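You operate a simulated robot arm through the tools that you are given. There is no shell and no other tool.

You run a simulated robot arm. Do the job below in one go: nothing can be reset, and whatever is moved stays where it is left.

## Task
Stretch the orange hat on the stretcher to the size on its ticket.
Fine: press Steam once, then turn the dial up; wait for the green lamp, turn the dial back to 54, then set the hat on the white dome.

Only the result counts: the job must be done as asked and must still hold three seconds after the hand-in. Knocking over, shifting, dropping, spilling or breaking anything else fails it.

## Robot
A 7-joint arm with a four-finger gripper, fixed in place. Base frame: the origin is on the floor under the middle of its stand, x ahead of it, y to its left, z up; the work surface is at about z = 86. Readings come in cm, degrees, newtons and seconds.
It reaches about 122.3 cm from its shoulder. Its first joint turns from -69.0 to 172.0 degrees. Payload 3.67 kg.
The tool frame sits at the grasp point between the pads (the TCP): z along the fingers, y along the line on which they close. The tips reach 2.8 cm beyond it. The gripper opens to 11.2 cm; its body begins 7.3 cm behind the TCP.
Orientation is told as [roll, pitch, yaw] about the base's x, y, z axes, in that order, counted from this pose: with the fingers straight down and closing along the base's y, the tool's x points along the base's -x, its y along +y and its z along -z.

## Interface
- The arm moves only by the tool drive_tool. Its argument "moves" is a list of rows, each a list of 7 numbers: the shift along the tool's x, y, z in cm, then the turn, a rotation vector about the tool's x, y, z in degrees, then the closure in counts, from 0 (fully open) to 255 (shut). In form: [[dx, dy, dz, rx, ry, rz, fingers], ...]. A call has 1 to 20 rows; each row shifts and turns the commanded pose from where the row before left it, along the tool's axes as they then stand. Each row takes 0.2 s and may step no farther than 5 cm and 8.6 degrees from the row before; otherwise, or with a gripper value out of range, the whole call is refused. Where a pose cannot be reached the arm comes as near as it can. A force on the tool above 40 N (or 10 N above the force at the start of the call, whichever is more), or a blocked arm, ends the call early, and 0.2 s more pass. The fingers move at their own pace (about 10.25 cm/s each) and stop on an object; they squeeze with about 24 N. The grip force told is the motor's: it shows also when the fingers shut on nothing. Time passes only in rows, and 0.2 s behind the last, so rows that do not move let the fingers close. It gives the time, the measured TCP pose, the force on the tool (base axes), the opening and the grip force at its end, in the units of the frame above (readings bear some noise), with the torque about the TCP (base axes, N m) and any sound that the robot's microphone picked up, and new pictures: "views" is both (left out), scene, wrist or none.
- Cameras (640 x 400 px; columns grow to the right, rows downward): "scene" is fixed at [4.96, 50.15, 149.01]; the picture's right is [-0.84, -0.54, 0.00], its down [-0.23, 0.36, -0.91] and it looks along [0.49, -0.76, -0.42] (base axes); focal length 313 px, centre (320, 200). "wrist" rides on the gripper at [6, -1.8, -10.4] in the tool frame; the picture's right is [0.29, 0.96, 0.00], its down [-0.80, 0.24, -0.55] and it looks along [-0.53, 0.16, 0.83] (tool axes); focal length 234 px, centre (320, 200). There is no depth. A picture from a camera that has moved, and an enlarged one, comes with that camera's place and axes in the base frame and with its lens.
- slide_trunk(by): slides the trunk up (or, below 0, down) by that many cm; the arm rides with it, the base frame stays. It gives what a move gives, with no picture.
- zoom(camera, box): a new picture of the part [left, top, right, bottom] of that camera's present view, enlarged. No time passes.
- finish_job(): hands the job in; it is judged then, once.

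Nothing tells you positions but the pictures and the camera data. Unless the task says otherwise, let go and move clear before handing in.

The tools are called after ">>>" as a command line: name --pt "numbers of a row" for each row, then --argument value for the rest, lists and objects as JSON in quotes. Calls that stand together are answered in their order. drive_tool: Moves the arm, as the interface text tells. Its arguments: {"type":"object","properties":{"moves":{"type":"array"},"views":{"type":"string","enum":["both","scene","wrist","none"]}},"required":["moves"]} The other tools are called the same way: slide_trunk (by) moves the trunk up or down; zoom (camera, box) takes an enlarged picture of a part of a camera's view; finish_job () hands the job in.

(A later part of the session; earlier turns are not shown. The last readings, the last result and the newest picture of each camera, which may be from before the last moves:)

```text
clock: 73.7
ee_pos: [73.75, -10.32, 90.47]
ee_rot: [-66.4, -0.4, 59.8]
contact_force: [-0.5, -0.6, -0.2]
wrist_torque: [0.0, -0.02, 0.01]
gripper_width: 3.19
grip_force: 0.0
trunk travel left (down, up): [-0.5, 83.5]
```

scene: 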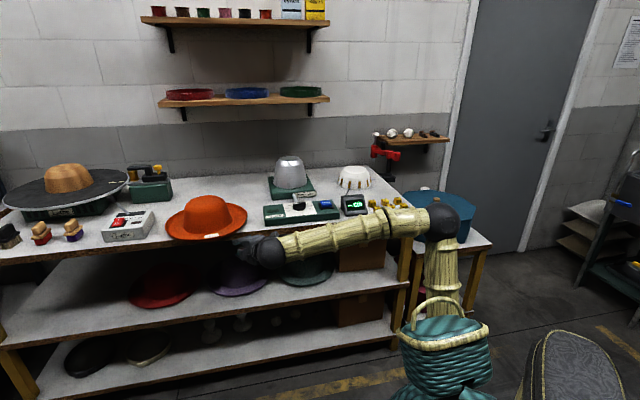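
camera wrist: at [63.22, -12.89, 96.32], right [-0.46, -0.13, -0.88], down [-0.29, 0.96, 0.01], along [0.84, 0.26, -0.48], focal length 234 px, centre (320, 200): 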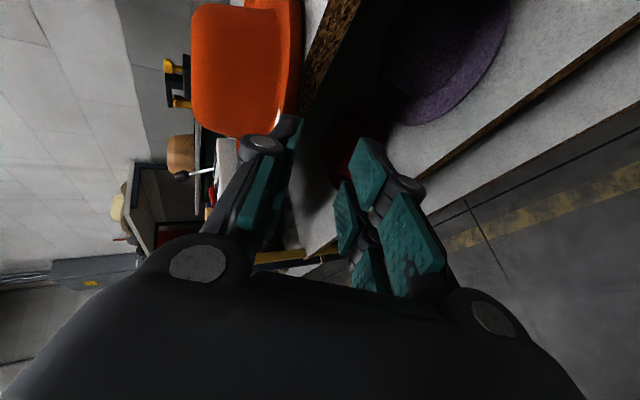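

Turned to azimuth -30° without trouble. Moving to a close standoff just in front of the overhanging brim.

>>> drive_tool --pt "-3.5 -0.1 3.19 0 0 0 182" --pt "-3.5 -0.1 3.19 0 0 0 182" --views "both"

>>> zoom --camera "wrist" --box '[200, 20, 440, 220]'

>>> zoom --camera "scene" --box '[150, 180, 290, 260]'

```text
clock: 74.3
ee_pos: [81.98, -7.34, 88.31]
ee_rot: [-66.4, -0.5, 59.9]
contact_force: [-0.1, -0.7, 0.4]
wrist_torque: [0.04, 0.01, 0.11]
gripper_width: 3.21
grip_force: 0.1
trunk travel left (down, up): [-0.5, 83.5]
camera wrist: at [71.25, -8.21, 94.0], right [-0.47, -0.05, -0.88], down [-0.12, 0.99, 0.01], along [0.87, 0.11, -0.48], focal length 234 px, centre (320, 200)
```

scene: 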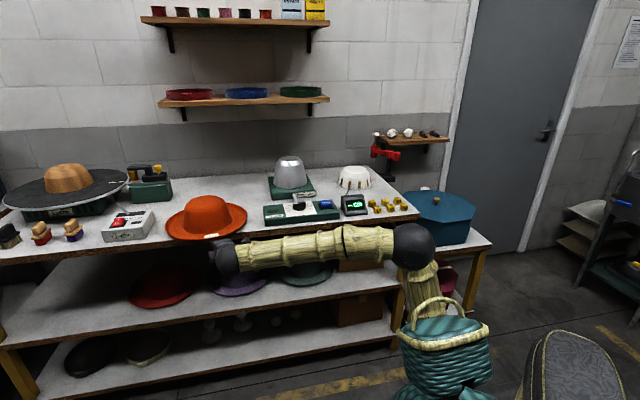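
wrist: 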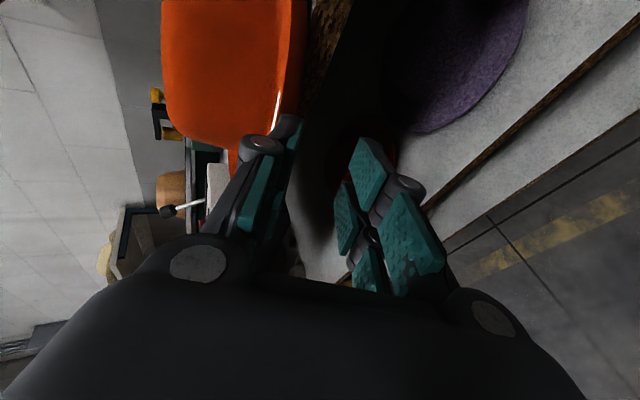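

```text
2.00 times, centred on (320, 120) of wrist
camera zoom: at [71.25, -8.21, 94.0], right [-0.47, -0.05, -0.88], down [-0.12, 0.99, 0.01], along [0.87, 0.11, -0.48], focal length 468 px, centre (320, 360)
```

zoom: 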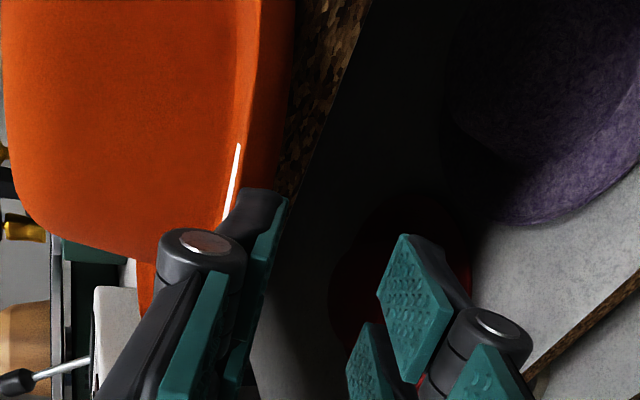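

```text
4.57 times, centred on (220, 220) of scene
camera zoom: at [4.96, 50.15, 149.01], right [-0.84, -0.54, 0.0], down [-0.23, 0.36, -0.91], along [0.49, -0.76, -0.42], focal length 1432 px, centre (777, 109)
```

zoom: 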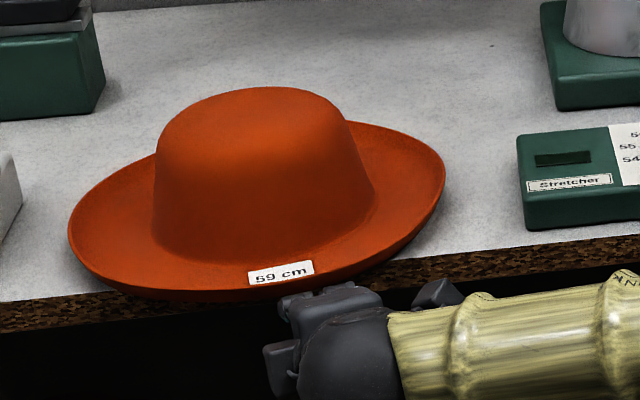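

The front brim sits right at bench level there, while the brim further left (toward the hat's raised side) also overhangs the edge now. I'll shift left to that part and roll the hand a little so the pads match the brim's slope.

>>> drive_tool --pt "-4.33 -1.48 0.65 0 0 0 182" --pt "-4.33 -1.48 0.65 0 0 0 182" --pt "0 0 0 0 2.3 1.0 182" --pt "0 0 0 0 2.3 1.0 182" --pt "0 0 0 0 0 5 182" --pt "0 0 0 0 0 5 182" --views "both"

>>> zoom --camera "wrist" --box '[180, 20, 420, 220]'

>>> zoom --camera "scene" --box '[130, 180, 270, 260]'

```text
clock: 75.9
ee_pos: [88.25, -5.53, 93.67]
ee_rot: [-63.5, -14.2, 49.1]
contact_force: [-0.3, -0.1, 0.6]
wrist_torque: [-0.01, -0.02, 0.01]
gripper_width: 3.22
grip_force: 0.0
trunk travel left (down, up): [-0.5, 83.5]
stopped in row 6: the arm was blocked; the commanded pose is now the measured one
camera wrist: at [77.04, -5.69, 98.25], right [-0.37, 0.23, -0.9], down [0.05, 0.97, 0.23], along [0.93, 0.04, -0.37], focal length 234 px, centre (320, 200)
```

scene: 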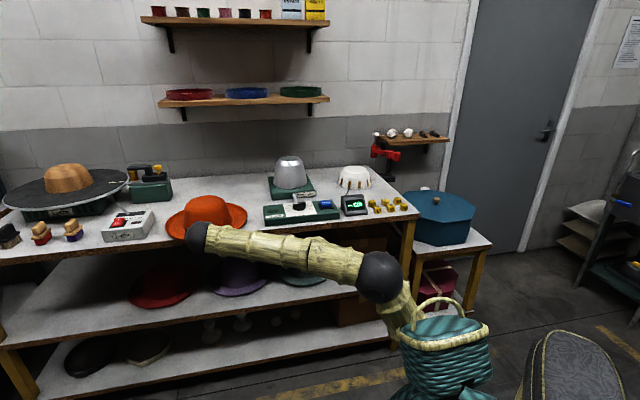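
wrist: 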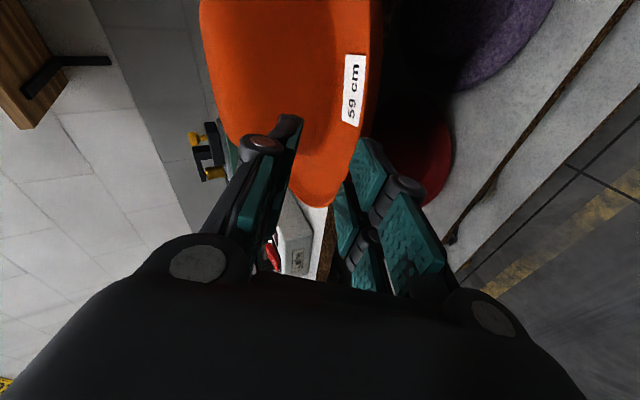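

```text
2.00 times, centred on (300, 120) of wrist
camera zoom: at [77.04, -5.69, 98.25], right [-0.37, 0.23, -0.9], down [0.05, 0.97, 0.23], along [0.93, 0.04, -0.37], focal length 468 px, centre (360, 360)
```

zoom: 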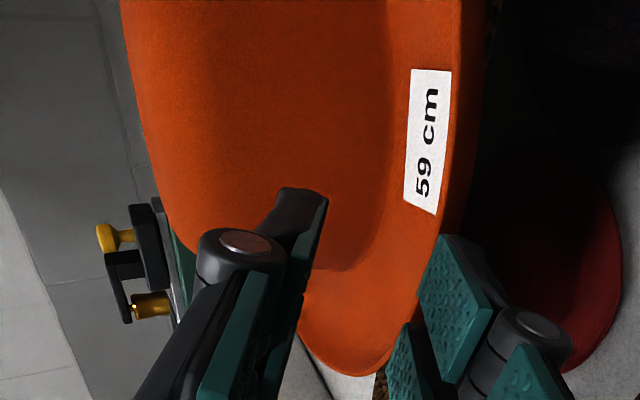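

```text
4.57 times, centred on (200, 220) of scene
camera zoom: at [4.96, 50.15, 149.01], right [-0.84, -0.54, 0.0], down [-0.23, 0.36, -0.91], along [0.49, -0.76, -0.42], focal length 1432 px, centre (869, 109)
```

zoom: 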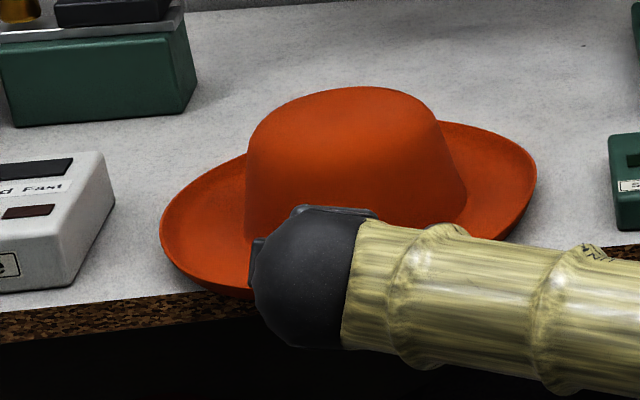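

Although blocked, the hand ended almost where I want it: the brim's left-front lobe lies ahead between upper and lower fingers, with matching roll. I'll try small pure translations from here, first lowering about 3 cm.

>>> drive_tool --pt "0 1.6 0 0 0 0 182" --pt "0 1.6 0 0 0 0 182" --views "wrist"

>>> zoom --camera "wrist" --box '[200, 40, 440, 240]'

```text
clock: 76.7
ee_pos: [87.83, -7.97, 92.21]
ee_rot: [-60.9, -17.2, 47.4]
contact_force: [0.7, -0.3, -0.6]
wrist_torque: [0.01, -0.03, 0.0]
gripper_width: 3.21
grip_force: 0.0
trunk travel left (down, up): [-0.5, 83.5]
stopped in row 2: the arm was blocked; the commanded pose is now the measured one
camera wrist: at [76.54, -8.22, 96.77], right [-0.36, 0.3, -0.88], down [0.06, 0.95, 0.29], along [0.93, 0.05, -0.36], focal length 234 px, centre (320, 200)
```

wrist: 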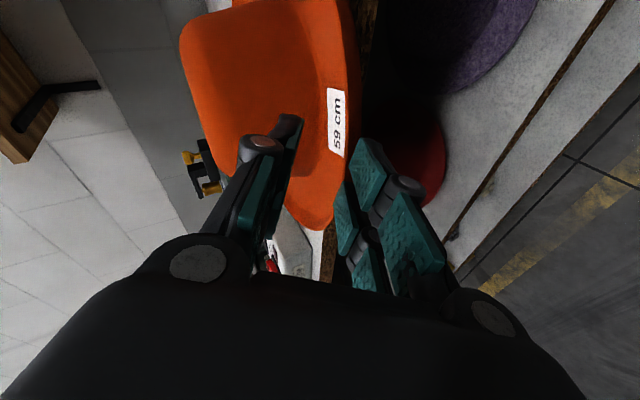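

```text
2.00 times, centred on (320, 140) of wrist
camera zoom: at [76.54, -8.22, 96.77], right [-0.36, 0.3, -0.88], down [0.06, 0.95, 0.29], along [0.93, 0.05, -0.36], focal length 468 px, centre (320, 320)
```

zoom: 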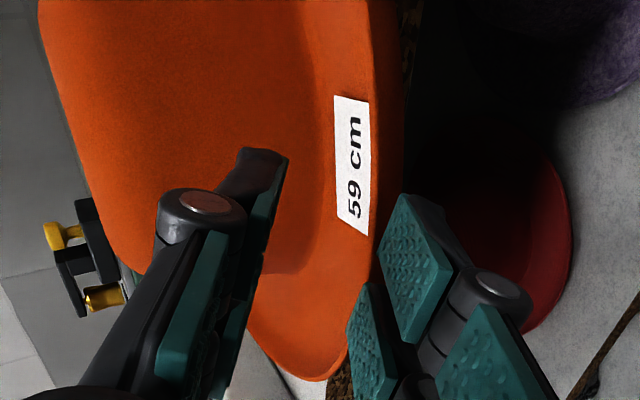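

The right-hand bend keeps running into the limit, so I'll use what works: friction dragging. I'll back away and then rotate the hat on the bench with the fingertips so that its raised side faces the robot.

>>> drive_tool --pt "0 0 -4 0 0 0 182" --pt "0 0 -4 0 0 0 182" --pt "0 0 -4 0 0 0 182" --pt "0 0 0 0 0 -8 182" --pt "0 0 0 0 0 -8 182" --pt "0 0 0 -8 0 0 182" --pt "0 0 0 -8 0 0 182" --pt "0 0 0 -8 0 0 182" --pt "0 0 0 -8 0 0 182" --views "scene"

```text
clock: 78.7
ee_pos: [78.94, -1.83, 97.64]
ee_rot: [-30.3, -2.9, 55.1]
contact_force: [-1.5, 0.1, 0.2]
wrist_torque: [-0.01, -0.01, 0.0]
gripper_width: 3.21
grip_force: 0.0
trunk travel left (down, up): [-0.5, 83.5]
```

scene: 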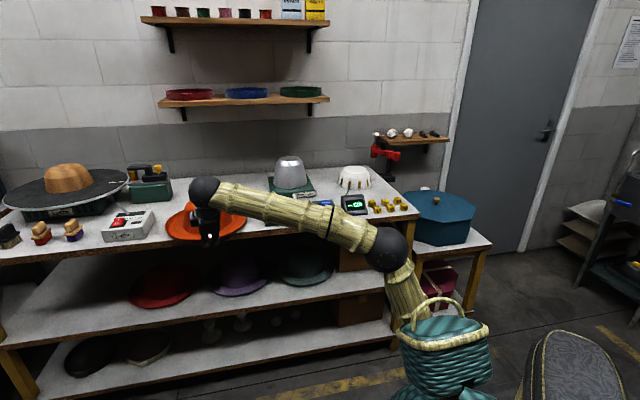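

Now turn to the radial direction and raise the trunk, ready to press on the right-front brim.

>>> drive_tool --pt "0 0 0 0 -4.04 -6.9 220" --pt "0 0 0 0 -4.04 -6.9 255" --pt "0 0 0 0 -4.04 -6.9 255" --views "none"

>>> slide_trunk --by 34

>>> drive_tool --pt "0 0 0 0 0 0 255" --views "both"

```text
clock: 79.5
ee_pos: [78.91, -1.86, 97.54]
ee_rot: [-31.6, -2.6, 79.2]
contact_force: [-0.5, 0.6, -1.1]
wrist_torque: [0.01, 0.0, -0.03]
gripper_width: 0.0
grip_force: 23.9
trunk travel left (down, up): [-0.5, 83.5]
```

```text
clock: 82.8
ee_pos: [78.97, -1.91, 131.6]
ee_rot: [-31.7, -2.7, 79.0]
contact_force: [1.3, -0.4, -0.3]
wrist_torque: [-0.02, 0.01, -0.01]
gripper_width: 0.01
grip_force: 24.2
trunk travel left (down, up): [-34.5, 49.5]
```

```text
clock: 83.2
ee_pos: [78.93, -2.01, 131.61]
ee_rot: [-31.5, -2.6, 79.1]
contact_force: [-1.3, -1.4, -0.8]
wrist_torque: [0.02, 0.01, 0.0]
gripper_width: 0.01
grip_force: 24.0
trunk travel left (down, up): [-34.5, 49.5]
camera wrist: at [73.88, -7.59, 141.16], right [-0.85, -0.11, -0.51], down [-0.34, 0.86, 0.38], along [0.4, 0.5, -0.77], focal length 234 px, centre (320, 200)
```

scene: 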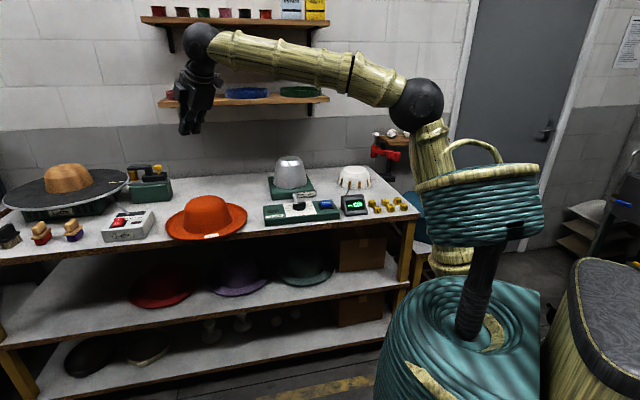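
wrist: 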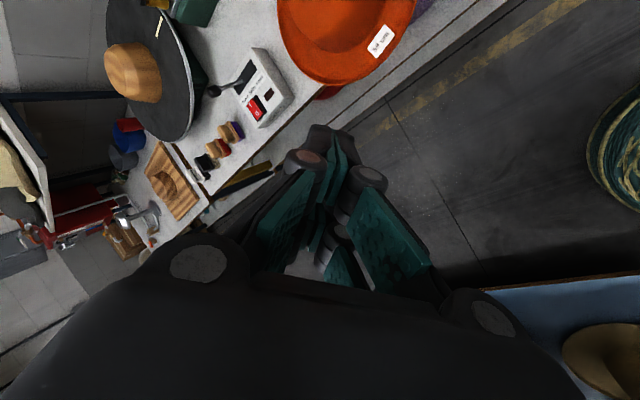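

Moving over the right-front brim and descending to just above it.

>>> drive_tool --pt "4.4 0 0 0 0 0 255" --pt "4.4 0 0 0 0 0 255" --pt "4.4 0 0 0 0 0 255" --pt "0 0.59 4.7 0 0 0 255" --pt "0 0.59 4.7 0 0 0 255" --pt "0 0.59 4.7 0 0 0 255" --pt "0 0.59 4.7 0 0 0 255" --pt "0 0.59 4.7 0 0 0 255" --pt "0 0.59 4.7 0 0 0 255" --pt "0 0.59 4.7 0 0 0 255" --pt "0 0.59 4.7 0 0 0 255" --views "both"

>>> zoom --camera "scene" --box '[140, 180, 280, 260]'

```text
clock: 85.6
ee_pos: [91.96, -16.39, 96.49]
ee_rot: [-31.5, -2.7, 79.1]
contact_force: [-0.1, -0.1, 0.5]
wrist_torque: [-0.03, 0.03, 0.01]
gripper_width: 0.0
grip_force: 23.6
trunk travel left (down, up): [-34.5, 49.5]
camera wrist: at [86.85, -22.0, 106.08], right [-0.85, -0.11, -0.51], down [-0.34, 0.86, 0.38], along [0.4, 0.5, -0.77], focal length 234 px, centre (320, 200)
```

scene: 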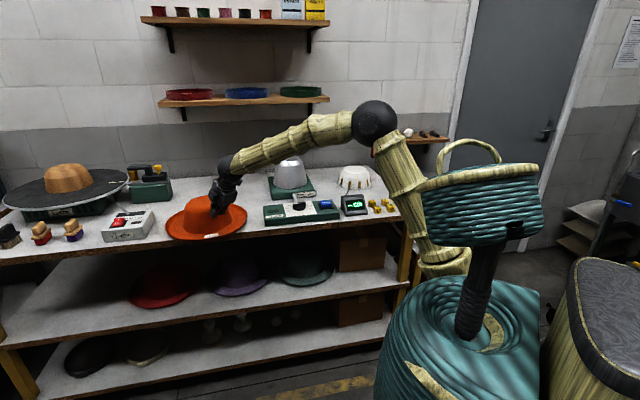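
wrist: 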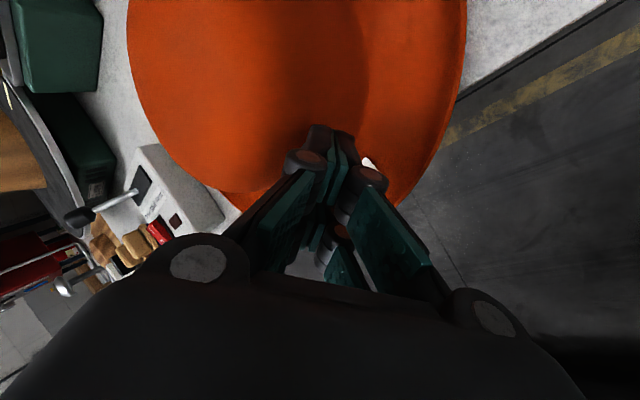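

```text
4.57 times, centred on (210, 220) of scene
camera zoom: at [4.96, 50.15, 149.01], right [-0.84, -0.54, 0.0], down [-0.23, 0.36, -0.91], along [0.49, -0.76, -0.42], focal length 1432 px, centre (823, 109)
```

zoom: 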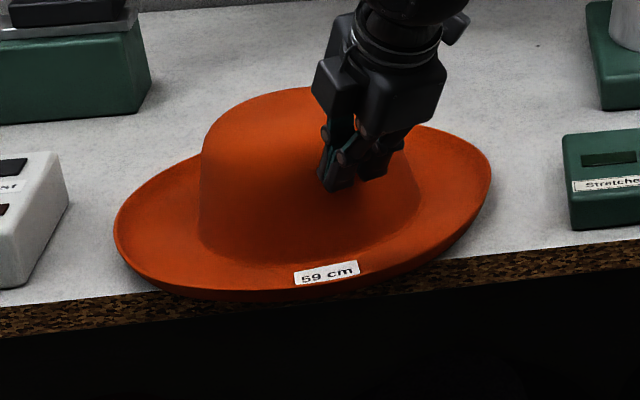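

Descending gently to contact.

>>> drive_tool --pt "0.5 0.52 0.85 0 0 0 255" --pt "0.5 0.52 0.85 0 0 0 255" --pt "0 0.52 0.85 0 0 0 255" --pt "0 0.4 0.65 0 0 0 255" --views "none"

>>> drive_tool --pt "0 0.2 0.32 0 0 0 255" --pt "0 0.2 0.32 0 0 0 255" --views "none"

```text
clock: 86.6
ee_pos: [91.88, -17.24, 92.65]
ee_rot: [-31.6, -2.7, 79.1]
contact_force: [0.4, 0.3, 0.7]
wrist_torque: [-0.02, 0.01, -0.01]
gripper_width: 0.02
grip_force: 24.1
trunk travel left (down, up): [-34.5, 49.5]
```

```text
clock: 87.2
ee_pos: [91.88, -17.21, 92.08]
ee_rot: [-31.6, -2.6, 79.1]
contact_force: [0.4, 0.0, 0.1]
wrist_torque: [0.01, -0.03, 0.0]
gripper_width: 0.01
grip_force: 23.6
trunk travel left (down, up): [-34.5, 49.5]
```

>>> drive_tool --pt "0 0.15 0.25 0 0 0 255" --pt "0 0.15 0.25 0 0 0 255" --views "none"

>>> drive_tool --pt "0 0.15 0.25 0 0 0 255" --views "none"

```text
clock: 87.8
ee_pos: [91.94, -17.07, 91.31]
ee_rot: [-31.6, -2.6, 79.0]
contact_force: [-0.1, 0.0, -0.2]
wrist_torque: [0.04, 0.02, -0.02]
gripper_width: 0.0
grip_force: 23.6
trunk travel left (down, up): [-34.5, 49.5]
```

```text
clock: 88.2
ee_pos: [91.98, -17.14, 91.15]
ee_rot: [-31.6, -2.7, 79.1]
contact_force: [-0.8, 0.5, 0.0]
wrist_torque: [-0.03, -0.04, 0.03]
gripper_width: 0.0
grip_force: 24.2
trunk travel left (down, up): [-34.5, 49.5]
```

No contact yet at z 91.15; a few smaller steps more.

>>> drive_tool --pt "0 0.15 0.25 0 0 0 255" --views "none"

>>> drive_tool --pt "0 0.15 0.25 0 0 0 255" --views "none"

>>> drive_tool --pt "0 0.1 0.17 0 0 0 255" --views "none"

```text
clock: 88.6
ee_pos: [91.91, -17.05, 90.82]
ee_rot: [-31.5, -2.6, 79.2]
contact_force: [0.9, 0.7, 0.3]
wrist_torque: [-0.02, 0.02, 0.01]
gripper_width: 0.01
grip_force: 24.0
trunk travel left (down, up): [-34.5, 49.5]
```

```text
clock: 89.0
ee_pos: [92.02, -17.02, 90.61]
ee_rot: [-31.5, -2.6, 79.2]
contact_force: [-0.1, -0.4, -1.0]
wrist_torque: [0.0, 0.03, 0.01]
gripper_width: 0.02
grip_force: 24.3
trunk travel left (down, up): [-34.5, 49.5]
```

```text
clock: 89.4
ee_pos: [91.77, -17.01, 90.3]
ee_rot: [-31.4, -2.5, 79.2]
contact_force: [1.4, -0.4, -0.1]
wrist_torque: [-0.01, 0.0, 0.04]
gripper_width: 0.0
grip_force: 24.1
trunk travel left (down, up): [-34.5, 49.5]
```

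>>> drive_tool --pt "0 0.1 0.17 0 0 0 255" --pt "0 0.1 0.17 0 0 0 255" --views "none"

>>> drive_tool --pt "0 0.1 0.17 0 0 0 255" --views "scene"

>>> zoom --camera "scene" --box '[140, 180, 280, 260]'

```text
clock: 90.0
ee_pos: [91.97, -17.01, 89.93]
ee_rot: [-31.6, -2.6, 79.1]
contact_force: [-0.4, 0.2, 0.0]
wrist_torque: [-0.01, 0.0, 0.04]
gripper_width: 0.0
grip_force: 24.0
trunk travel left (down, up): [-34.5, 49.5]
```

```text
clock: 90.4
ee_pos: [92.07, -16.95, 89.85]
ee_rot: [-31.6, -2.7, 79.1]
contact_force: [0.8, 0.6, 0.3]
wrist_torque: [0.0, -0.01, -0.01]
gripper_width: 0.01
grip_force: 24.3
trunk travel left (down, up): [-34.5, 49.5]
```

scene: 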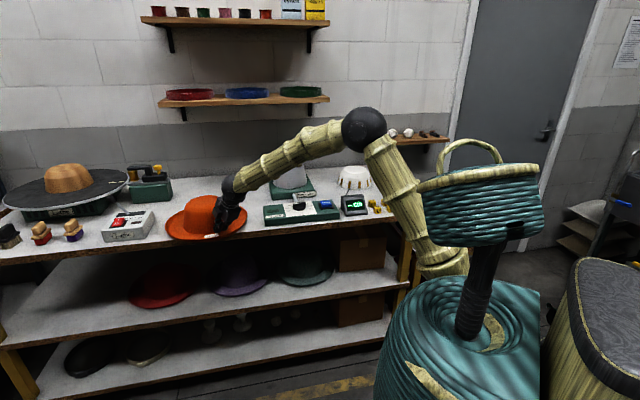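

```text
4.57 times, centred on (210, 220) of scene
camera zoom: at [4.96, 50.15, 149.01], right [-0.84, -0.54, 0.0], down [-0.23, 0.36, -0.91], along [0.49, -0.76, -0.42], focal length 1432 px, centre (823, 109)
```

zoom: 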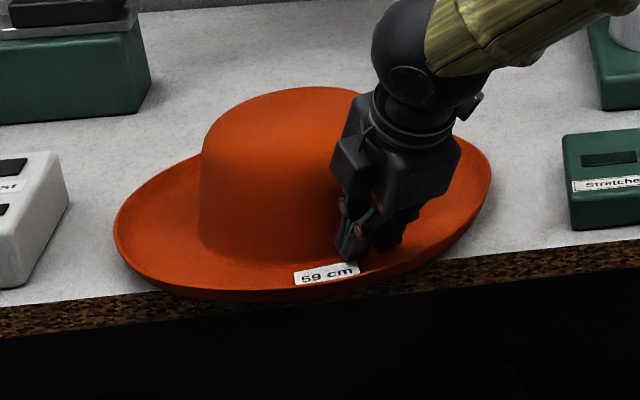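

The tips are now within a few millimetres of the brim, just right of the ticket. Continuing in small steps to contact.

>>> drive_tool --pt "0 0.1 0.17 0 0 0 255" --pt "0 0.1 0.17 0 0 0 255" --views "none"

>>> drive_tool --pt "0 0.1 0.17 0 0 0 255" --pt "0 0.1 0.17 0 0 0 255" --views "none"

>>> drive_tool --pt "0 0.1 0.17 0 0 0 255" --views "none"

```text
clock: 91.0
ee_pos: [92.14, -16.89, 89.33]
ee_rot: [-31.5, -2.7, 79.1]
contact_force: [0.2, 1.3, 0.4]
wrist_torque: [-0.03, 0.0, -0.04]
gripper_width: 0.03
grip_force: 23.8
trunk travel left (down, up): [-34.5, 49.5]
```

```text
clock: 91.6
ee_pos: [92.03, -16.85, 89.33]
ee_rot: [-31.8, -2.7, 79.2]
contact_force: [-0.3, -2.3, 12.5]
wrist_torque: [-0.34, 0.0, -0.04]
gripper_width: 0.0
grip_force: 24.1
trunk travel left (down, up): [-34.5, 49.5]
```

```text
clock: 92.0
ee_pos: [92.05, -16.93, 89.3]
ee_rot: [-32.0, -2.6, 79.0]
contact_force: [5.5, -4.3, 30.5]
wrist_torque: [-0.73, -0.17, 0.1]
gripper_width: 0.0
grip_force: 24.3
trunk travel left (down, up): [-34.5, 49.5]
```

Contact made at z 89.3. I'll ease slightly and begin the rotating drag: sideways along the tool's x while yawing the hand about 3° per step.

>>> drive_tool --pt "0 -0.04 -0.07 0 0 0 255" --pt "1.13 -0.027 -0.043 0 -1.6 -2.77 255" --pt "1.13 -0.027 -0.043 0 -1.6 -2.77 255" --pt "1.13 -0.027 -0.043 0 -1.6 -2.77 255" --views "scene"

>>> zoom --camera "scene" --box '[140, 180, 280, 260]'

```text
clock: 92.8
ee_pos: [91.94, -18.49, 89.35]
ee_rot: [-32.2, -2.7, 83.5]
contact_force: [2.5, -6.6, 16.5]
wrist_torque: [-0.51, -0.13, 0.06]
gripper_width: 0.01
grip_force: 24.0
trunk travel left (down, up): [-34.5, 49.5]
stopped in row 3: the force on the tool passed its limit at 42 N (the readings are from after the stop); the commanded pose is now the measured one
```

scene: 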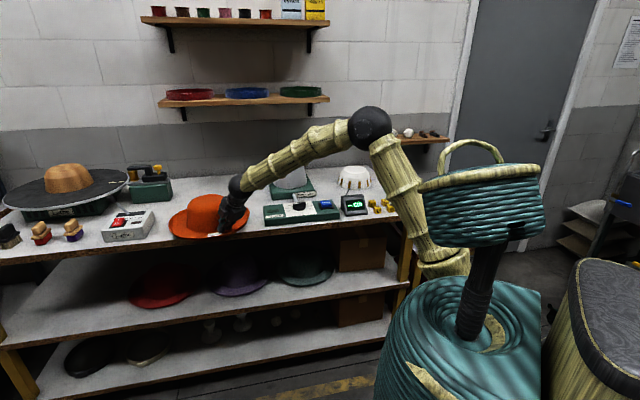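

```text
4.57 times, centred on (210, 220) of scene
camera zoom: at [4.96, 50.15, 149.01], right [-0.84, -0.54, 0.0], down [-0.23, 0.36, -0.91], along [0.49, -0.76, -0.42], focal length 1432 px, centre (823, 109)
```

zoom: 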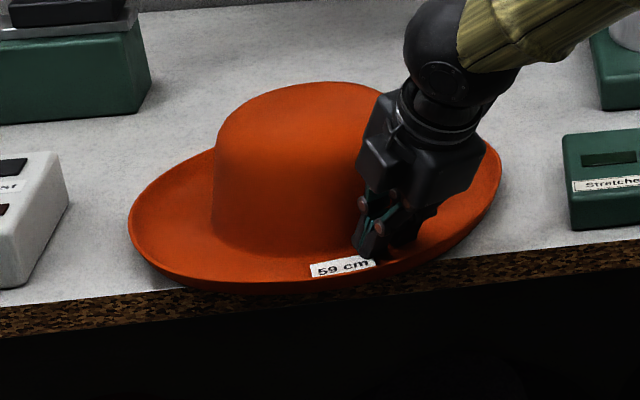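

The hat turns along with the fingers. I'll continue in short bursts with a little less pressure.

>>> drive_tool --pt "0 -0.03 -0.05 0 0 0 255" --pt "1.1 -0.05 -0.08 -0.14 -1.7 -2.71 255" --pt "1.1 -0.05 -0.08 -0.14 -1.7 -2.71 255" --pt "1.1 -0.05 -0.08 -0.14 -1.7 -2.71 255" --views "none"

>>> drive_tool --pt "1.1 -0.04 -0.06 -0.14 -1.7 -2.71 255" --pt "1.1 -0.04 -0.06 -0.14 -1.7 -2.71 255" --pt "1.1 -0.04 -0.06 -0.14 -1.7 -2.71 255" --views "scene"

>>> zoom --camera "scene" --box '[140, 180, 280, 260]'

```text
clock: 93.8
ee_pos: [91.71, -21.66, 89.3]
ee_rot: [-32.1, -2.6, 93.5]
contact_force: [0.8, 2.3, 22.9]
wrist_torque: [-0.38, -0.17, 0.04]
gripper_width: 0.0
grip_force: 23.8
trunk travel left (down, up): [-34.5, 49.5]
```

```text
clock: 94.6
ee_pos: [91.9, -24.95, 89.3]
ee_rot: [-32.0, -2.7, 102.9]
contact_force: [-2.3, 0.6, 16.9]
wrist_torque: [-0.33, -0.1, -0.03]
gripper_width: 0.0
grip_force: 23.6
trunk travel left (down, up): [-34.5, 49.5]
```

scene: 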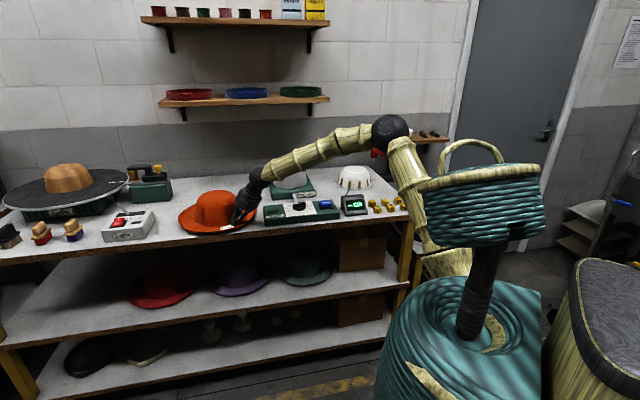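

```text
4.57 times, centred on (210, 220) of scene
camera zoom: at [4.96, 50.15, 149.01], right [-0.84, -0.54, 0.0], down [-0.23, 0.36, -0.91], along [0.49, -0.76, -0.42], focal length 1432 px, centre (823, 109)
```

zoom: 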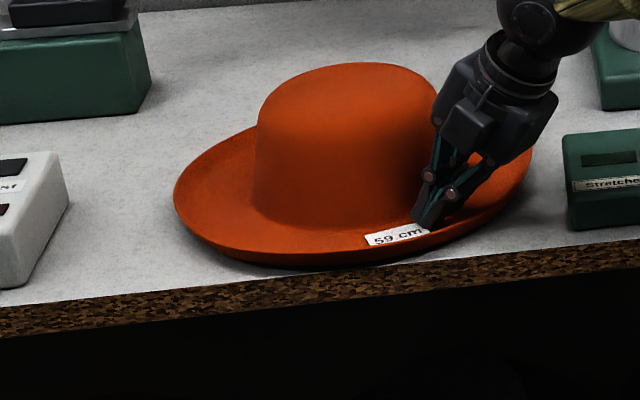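

Under firm pressure the hat mainly translates rather than rotates, which is fine: I'll simply drag it squarely back to the bench edge (about 6.5 cm along the edge normal) and pinch the overhanging front.

>>> drive_tool --pt "-0.87 0.43 -0.24 0 0 0 255" --pt "-0.87 0.43 -0.24 0 0 0 255" --pt "-0.87 0.43 -0.24 0 0 0 255" --views "none"

>>> drive_tool --pt "-0.87 0.42 -0.26 0 0 0 255" --pt "-0.87 0.42 -0.26 0 0 0 255" --pt "-0.87 0.42 -0.26 0 0 0 255" --views "scene"

>>> zoom --camera "scene" --box '[140, 180, 280, 260]'

```text
clock: 95.4
ee_pos: [89.76, -22.7, 89.22]
ee_rot: [-32.1, -2.6, 102.8]
contact_force: [2.3, -2.5, 21.5]
wrist_torque: [-0.47, -0.25, 0.01]
gripper_width: 0.0
grip_force: 24.0
trunk travel left (down, up): [-34.5, 49.5]
```

```text
clock: 96.2
ee_pos: [87.9, -20.37, 89.44]
ee_rot: [-31.8, -2.7, 103.0]
contact_force: [-1.4, 1.0, 5.5]
wrist_torque: [-0.08, 0.04, -0.05]
gripper_width: 0.0
grip_force: 24.1
trunk travel left (down, up): [-34.5, 49.5]
```

scene: 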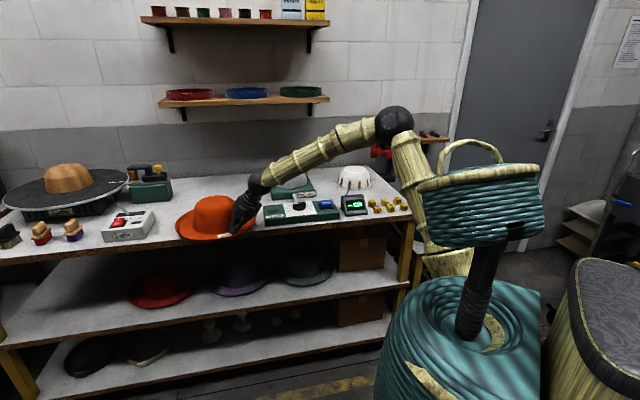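

```text
4.57 times, centred on (210, 220) of scene
camera zoom: at [4.96, 50.15, 149.01], right [-0.84, -0.54, 0.0], down [-0.23, 0.36, -0.91], along [0.49, -0.76, -0.42], focal length 1432 px, centre (823, 109)
```

zoom: 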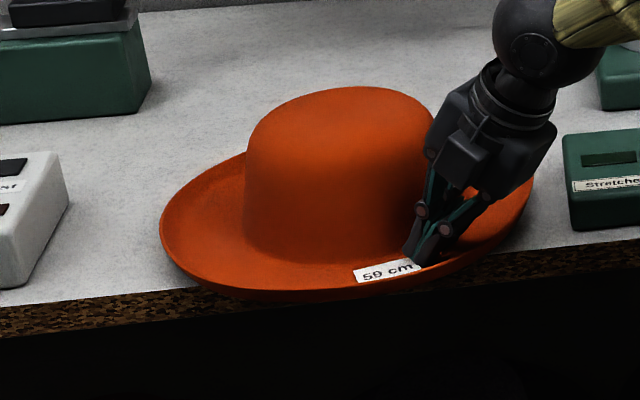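

The front overhangs again. A little more drag (1.5 cm) with slightly firmer pressure.

>>> drive_tool --pt "0 0.06 0.1 0 0 0 255" --pt "-0.75 0.37 -0.21 0 0 0 255" --pt "-0.75 0.37 -0.21 0 0 0 255" --views "scene"

>>> zoom --camera "scene" --box '[140, 180, 280, 260]'

```text
clock: 97.0
ee_pos: [86.67, -19.15, 89.28]
ee_rot: [-31.9, -2.8, 102.8]
contact_force: [-2.8, 0.0, 3.0]
wrist_torque: [-0.1, -0.01, -0.02]
gripper_width: 0.0
grip_force: 23.9
trunk travel left (down, up): [-34.5, 49.5]
```

scene: 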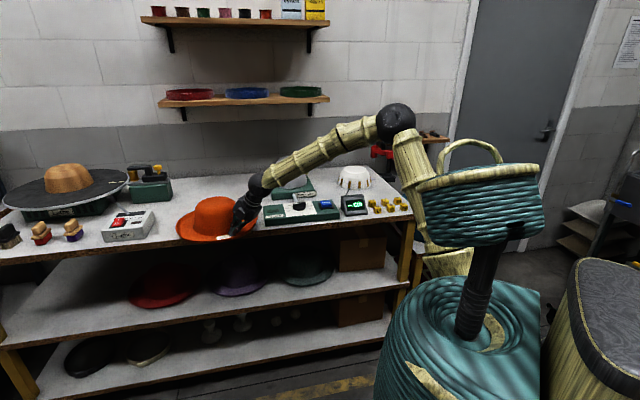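

```text
4.57 times, centred on (210, 220) of scene
camera zoom: at [4.96, 50.15, 149.01], right [-0.84, -0.54, 0.0], down [-0.23, 0.36, -0.91], along [0.49, -0.76, -0.42], focal length 1432 px, centre (823, 109)
```

zoom: 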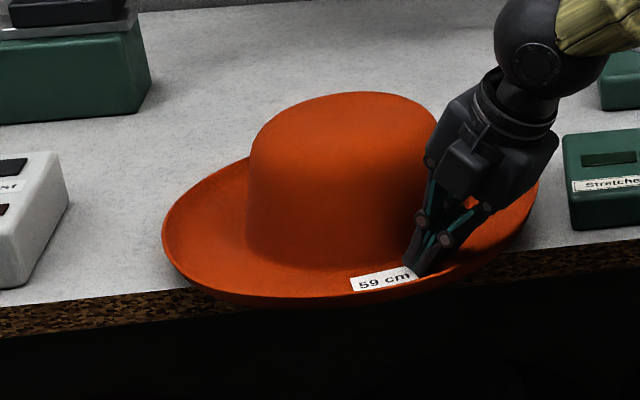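

Good overhang now. Lifting the fingertips off slowly and backing away.

>>> drive_tool --pt "0 -0.2 -0.33 0 0 0 255" --pt "0 -0.2 -0.33 0 0 0 255" --pt "0 -0.2 -0.33 0 0 0 255" --pt "0 -0.2 -0.33 0 0 0 255" --pt "0 -0.4 -0.66 0 0 0 255" --pt "0 -0.4 -0.66 0 0 0 255" --pt "0 0 -4 0 0 0 255" --pt "0 0 -4 0 0 0 220" --pt "0 0 -4 0 0 0 182" --pt "0 0 -4 0 0 0 182" --views "scene"

>>> zoom --camera "scene" --box '[140, 180, 280, 260]'

```text
clock: 99.2
ee_pos: [78.78, -21.76, 106.37]
ee_rot: [-32.0, -2.7, 102.8]
contact_force: [0.0, -0.1, 0.1]
wrist_torque: [0.0, 0.03, 0.02]
gripper_width: 3.19
grip_force: 0.1
trunk travel left (down, up): [-34.5, 49.5]
```

scene: 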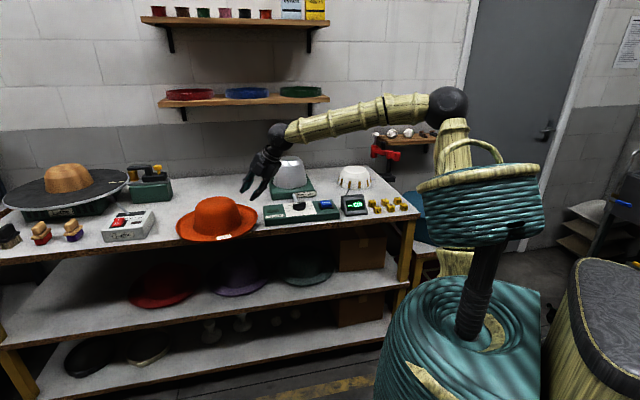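

```text
4.57 times, centred on (210, 220) of scene
camera zoom: at [4.96, 50.15, 149.01], right [-0.84, -0.54, 0.0], down [-0.23, 0.36, -0.91], along [0.49, -0.76, -0.42], focal length 1432 px, centre (823, 109)
```

zoom: 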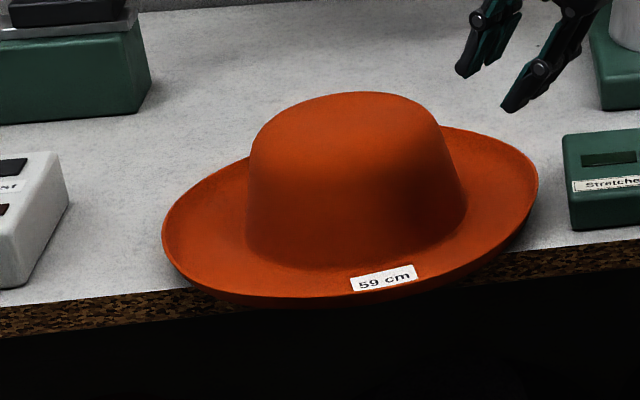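

The hat rests stably with a 4-5 cm overhang in front (centre about 99.8, -21.5). Now I'll raise, turn the hand to azimuth -22°, lower the trunk, and pitch up for the pinch.

>>> drive_tool --pt "0 0 0 0.38 4.5 7.2 182" --pt "0 0 0 0.38 4.5 7.2 182" --pt "0 0 0 0.38 4.5 7.2 182" --pt "0 0 0 0.38 4.5 7.2 182" --pt "-1.68 -0.37 -4.6 0 0 0 182" --pt "-1.68 -0.37 -4.6 0 0 0 182" --pt "-1.68 -0.37 -4.6 0 0 0 182" --pt "-1.68 -0.37 -4.6 0 0 0 182" --pt "-1.68 -0.37 -4.6 0 0 0 182" --views "none"

>>> slide_trunk --by -34

>>> drive_tool --pt "0 0 0 7 0 0 182" --pt "0 0 0 7 0 0 182" --pt "0 0 0 7 0 0 182" --pt "0 0 0 7 0 0 182" --pt "0 0 0 6 0 0 182" --views "both"

>>> zoom --camera "wrist" --box '[200, 0, 440, 200]'

```text
clock: 101.2
ee_pos: [71.52, -11.38, 126.85]
ee_rot: [-31.8, -2.6, 68.9]
contact_force: [-0.4, 0.4, 0.0]
wrist_torque: [0.0, -0.02, 0.0]
gripper_width: 3.18
grip_force: 0.0
trunk travel left (down, up): [-34.5, 49.5]
```

```text
clock: 104.5
ee_pos: [71.56, -11.49, 92.72]
ee_rot: [-31.7, -2.6, 68.9]
contact_force: [0.8, -0.7, 0.2]
wrist_torque: [0.0, -0.01, 0.0]
gripper_width: 3.2
grip_force: 0.1
trunk travel left (down, up): [-0.5, 83.5]
```

```text
clock: 105.7
ee_pos: [71.7, -11.32, 92.79]
ee_rot: [-66.0, -2.7, 69.0]
contact_force: [0.1, 0.0, -0.3]
wrist_torque: [0.0, 0.0, -0.02]
gripper_width: 3.21
grip_force: 0.2
trunk travel left (down, up): [-0.5, 83.5]
camera wrist: at [61.14, -14.15, 98.42], right [-0.45, -0.09, -0.89], down [-0.28, 0.96, 0.04], along [0.85, 0.27, -0.46], focal length 234 px, centre (320, 200)
```

scene: 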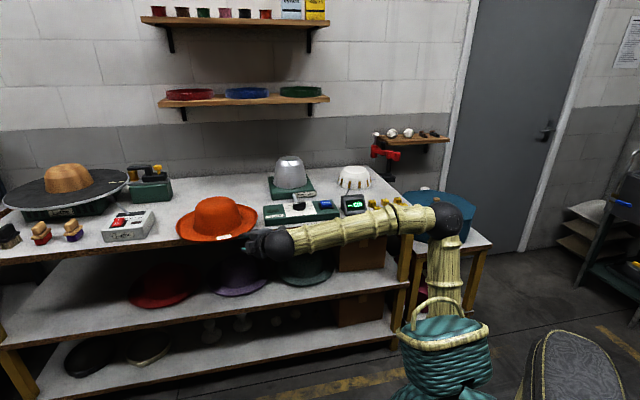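
wrist: 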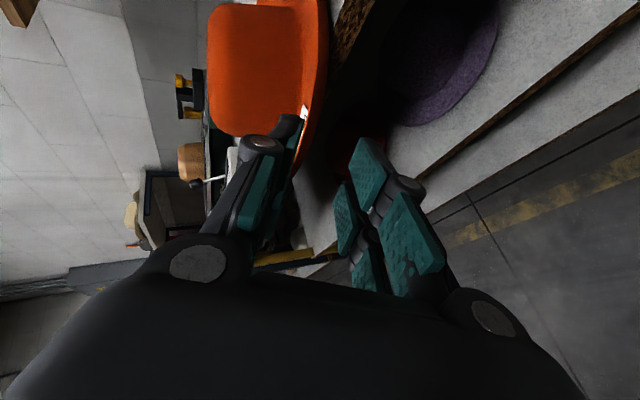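

```text
2.00 times, centred on (320, 100) of wrist
camera zoom: at [61.14, -14.15, 98.42], right [-0.45, -0.09, -0.89], down [-0.28, 0.96, 0.04], along [0.85, 0.27, -0.46], focal length 468 px, centre (320, 400)
```

zoom: 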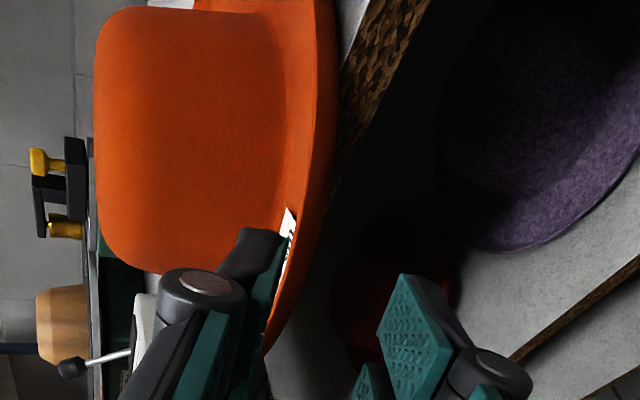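

The brim edge ahead sits at about z 86.8 with clear air beneath. I'll turn slightly further (azimuth -27°) and come to a 7 cm standoff with 4 cm finger opening.

>>> drive_tool --pt "0 0 0 0.33 6.4 2.84 164" --pt "-1.77 0.87 4.15 0 0 0 164" --pt "-1.77 0.87 4.15 0 0 0 164" --views "both"

>>> zoom --camera "wrist" --box '[200, 20, 440, 220]'

>>> zoom --camera "scene" --box '[150, 180, 290, 260]'

```text
clock: 106.5
ee_pos: [79.49, -11.09, 88.05]
ee_rot: [-65.9, -2.6, 61.9]
contact_force: [-0.2, -0.9, 0.5]
wrist_torque: [0.04, 0.05, 0.09]
gripper_width: 3.99
grip_force: 0.1
trunk travel left (down, up): [-0.5, 83.5]
camera wrist: at [68.78, -12.53, 93.59], right [-0.46, -0.03, -0.89], down [-0.16, 0.99, 0.04], along [0.87, 0.16, -0.46], focal length 234 px, centre (320, 200)
```

scene: 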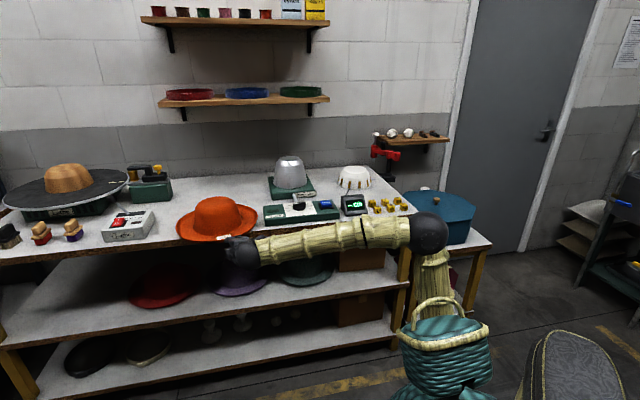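
wrist: 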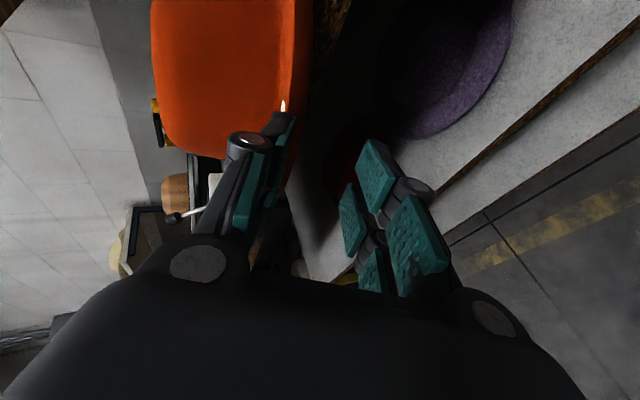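

```text
2.00 times, centred on (320, 120) of wrist
camera zoom: at [68.78, -12.53, 93.59], right [-0.46, -0.03, -0.89], down [-0.16, 0.99, 0.04], along [0.87, 0.16, -0.46], focal length 468 px, centre (320, 360)
```

zoom: 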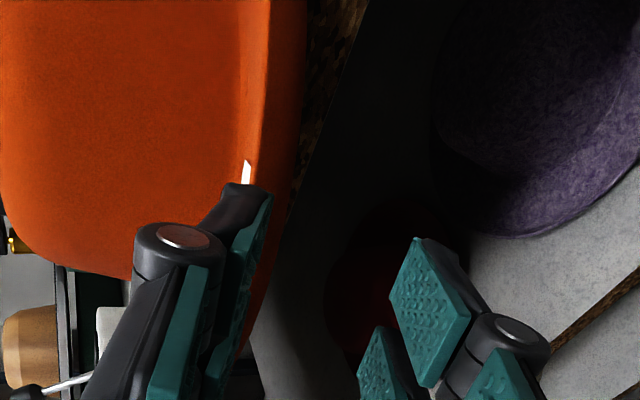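

```text
4.57 times, centred on (220, 220) of scene
camera zoom: at [4.96, 50.15, 149.01], right [-0.84, -0.54, 0.0], down [-0.23, 0.36, -0.91], along [0.49, -0.76, -0.42], focal length 1432 px, centre (777, 109)
```

zoom: 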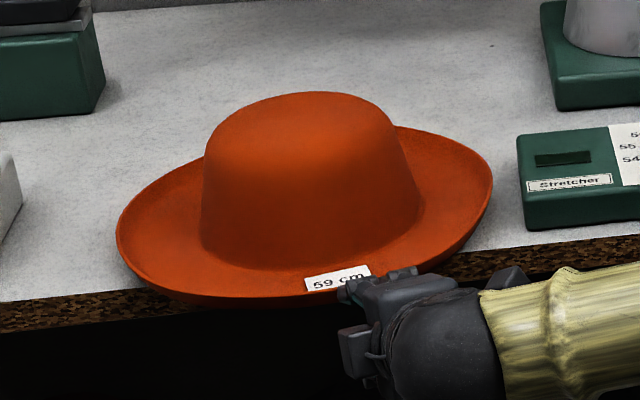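

The fingers bracket the brim height well. Advancing level toward the brim, first half.

>>> drive_tool --pt "-0.03 -0.58 1.56 0 0 0 164" --pt "-0.03 -0.58 1.56 0 0 0 164" --pt "-0.03 -0.58 1.56 0 0 0 164" --views "wrist"

>>> zoom --camera "wrist" --box '[200, 60, 440, 260]'

>>> zoom --camera "scene" --box '[150, 180, 290, 260]'

```text
clock: 107.3
ee_pos: [83.93, -13.42, 87.6]
ee_rot: [-65.9, -2.6, 61.9]
contact_force: [1.5, 0.2, 3.2]
wrist_torque: [-0.11, 0.0, 0.1]
gripper_width: 4.16
grip_force: 1.8
trunk travel left (down, up): [-0.5, 83.5]
camera wrist: at [73.25, -14.88, 93.22], right [-0.46, -0.04, -0.89], down [-0.16, 0.99, 0.04], along [0.87, 0.16, -0.46], focal length 234 px, centre (320, 200)
```

wrist: 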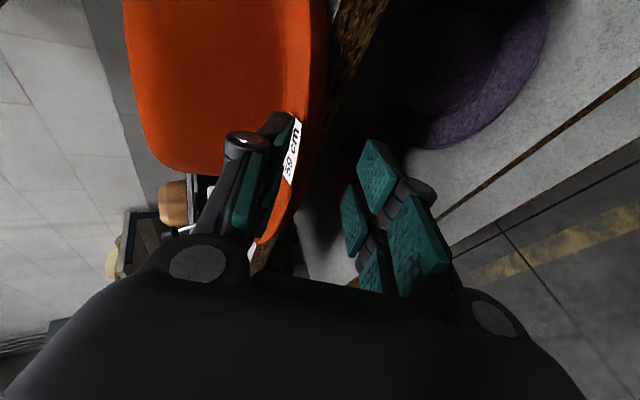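

```text
2.00 times, centred on (320, 160) of wrist
camera zoom: at [73.25, -14.88, 93.22], right [-0.46, -0.04, -0.89], down [-0.16, 0.99, 0.04], along [0.87, 0.16, -0.46], focal length 468 px, centre (320, 280)
```

zoom: 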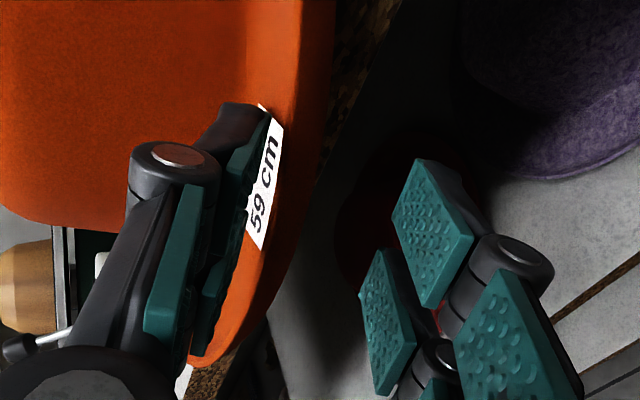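

```text
4.57 times, centred on (220, 220) of scene
camera zoom: at [4.96, 50.15, 149.01], right [-0.84, -0.54, 0.0], down [-0.23, 0.36, -0.91], along [0.49, -0.76, -0.42], focal length 1432 px, centre (777, 109)
```

zoom: 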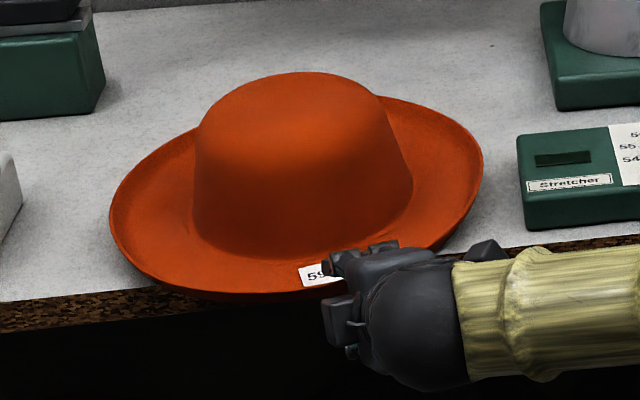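

The front brim actually droops outward (it's higher near the crown), so the front isn't a good carrying grip — but a light pinch there is fine for turning the hat on the bench. I'll raise 0.9 cm to centre the brim and close.

>>> drive_tool --pt "0 -0.41 -0.18 0 0 0 164" --pt "0 -0.41 -0.18 0 0 0 164" --views "none"

>>> drive_tool --pt "0 0 0 0 0 0 185" --pt "0 0 0 0 0 0 200" --pt "0 0 0 0 0 0 215" --pt "0 0 0 0 0 0 230" --pt "0 0 0 0 0 0 245" --views "both"

>>> zoom --camera "scene" --box '[150, 180, 290, 260]'

>>> zoom --camera "wrist" --box '[200, 60, 440, 260]'

```text
clock: 107.9
ee_pos: [83.8, -13.48, 88.42]
ee_rot: [-65.9, -2.6, 61.9]
contact_force: [0.1, -1.0, 0.0]
wrist_torque: [-0.01, 0.01, -0.02]
gripper_width: 3.98
grip_force: 0.1
trunk travel left (down, up): [-0.5, 83.5]
```

```text
clock: 109.1
ee_pos: [83.93, -13.48, 88.47]
ee_rot: [-65.9, -2.6, 62.0]
contact_force: [-0.3, 0.1, 3.1]
wrist_torque: [0.01, -0.05, 0.02]
gripper_width: 0.51
grip_force: 0.7
trunk travel left (down, up): [-0.5, 83.5]
camera wrist: at [73.18, -15.01, 94.15], right [-0.46, -0.03, -0.89], down [-0.16, 0.99, 0.04], along [0.87, 0.16, -0.46], focal length 234 px, centre (320, 200)
```

scene: 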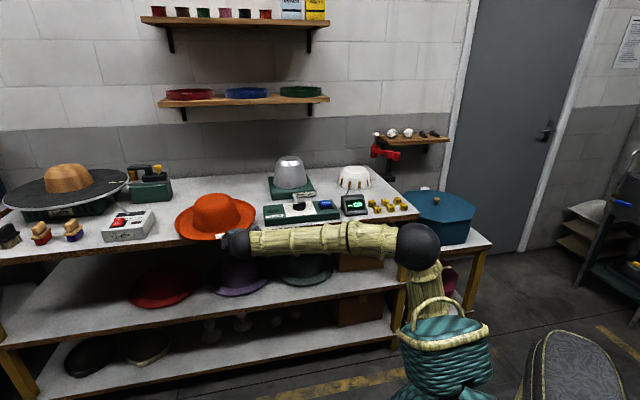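
wrist: 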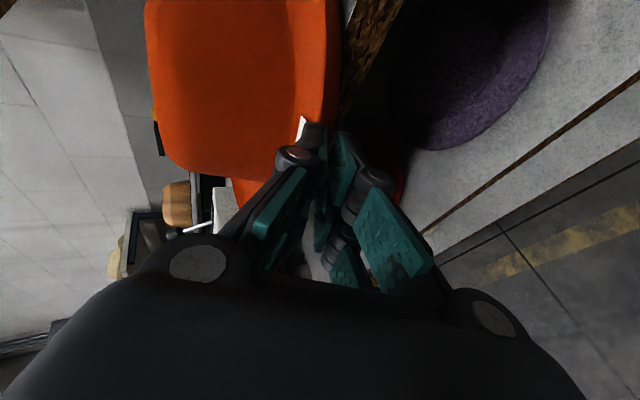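

```text
4.57 times, centred on (220, 220) of scene
camera zoom: at [4.96, 50.15, 149.01], right [-0.84, -0.54, 0.0], down [-0.23, 0.36, -0.91], along [0.49, -0.76, -0.42], focal length 1432 px, centre (777, 109)
```

zoom: 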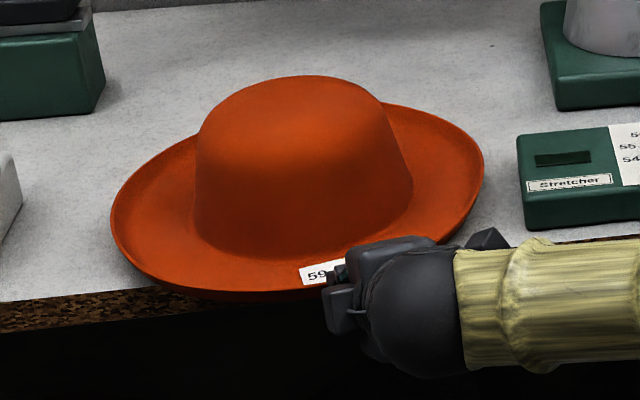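

```text
2.00 times, centred on (320, 160) of wrist
camera zoom: at [73.18, -15.01, 94.15], right [-0.46, -0.03, -0.89], down [-0.16, 0.99, 0.04], along [0.87, 0.16, -0.46], focal length 468 px, centre (320, 280)
```

zoom: 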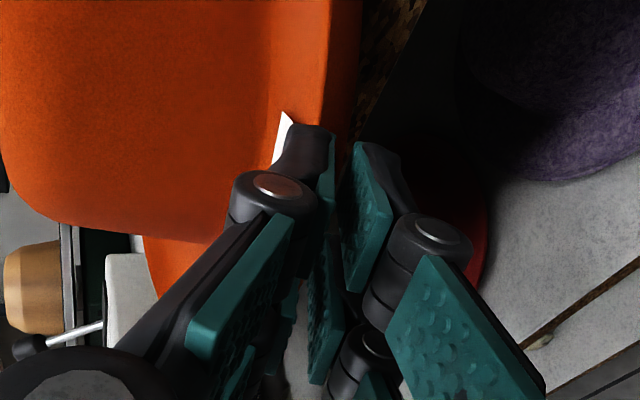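

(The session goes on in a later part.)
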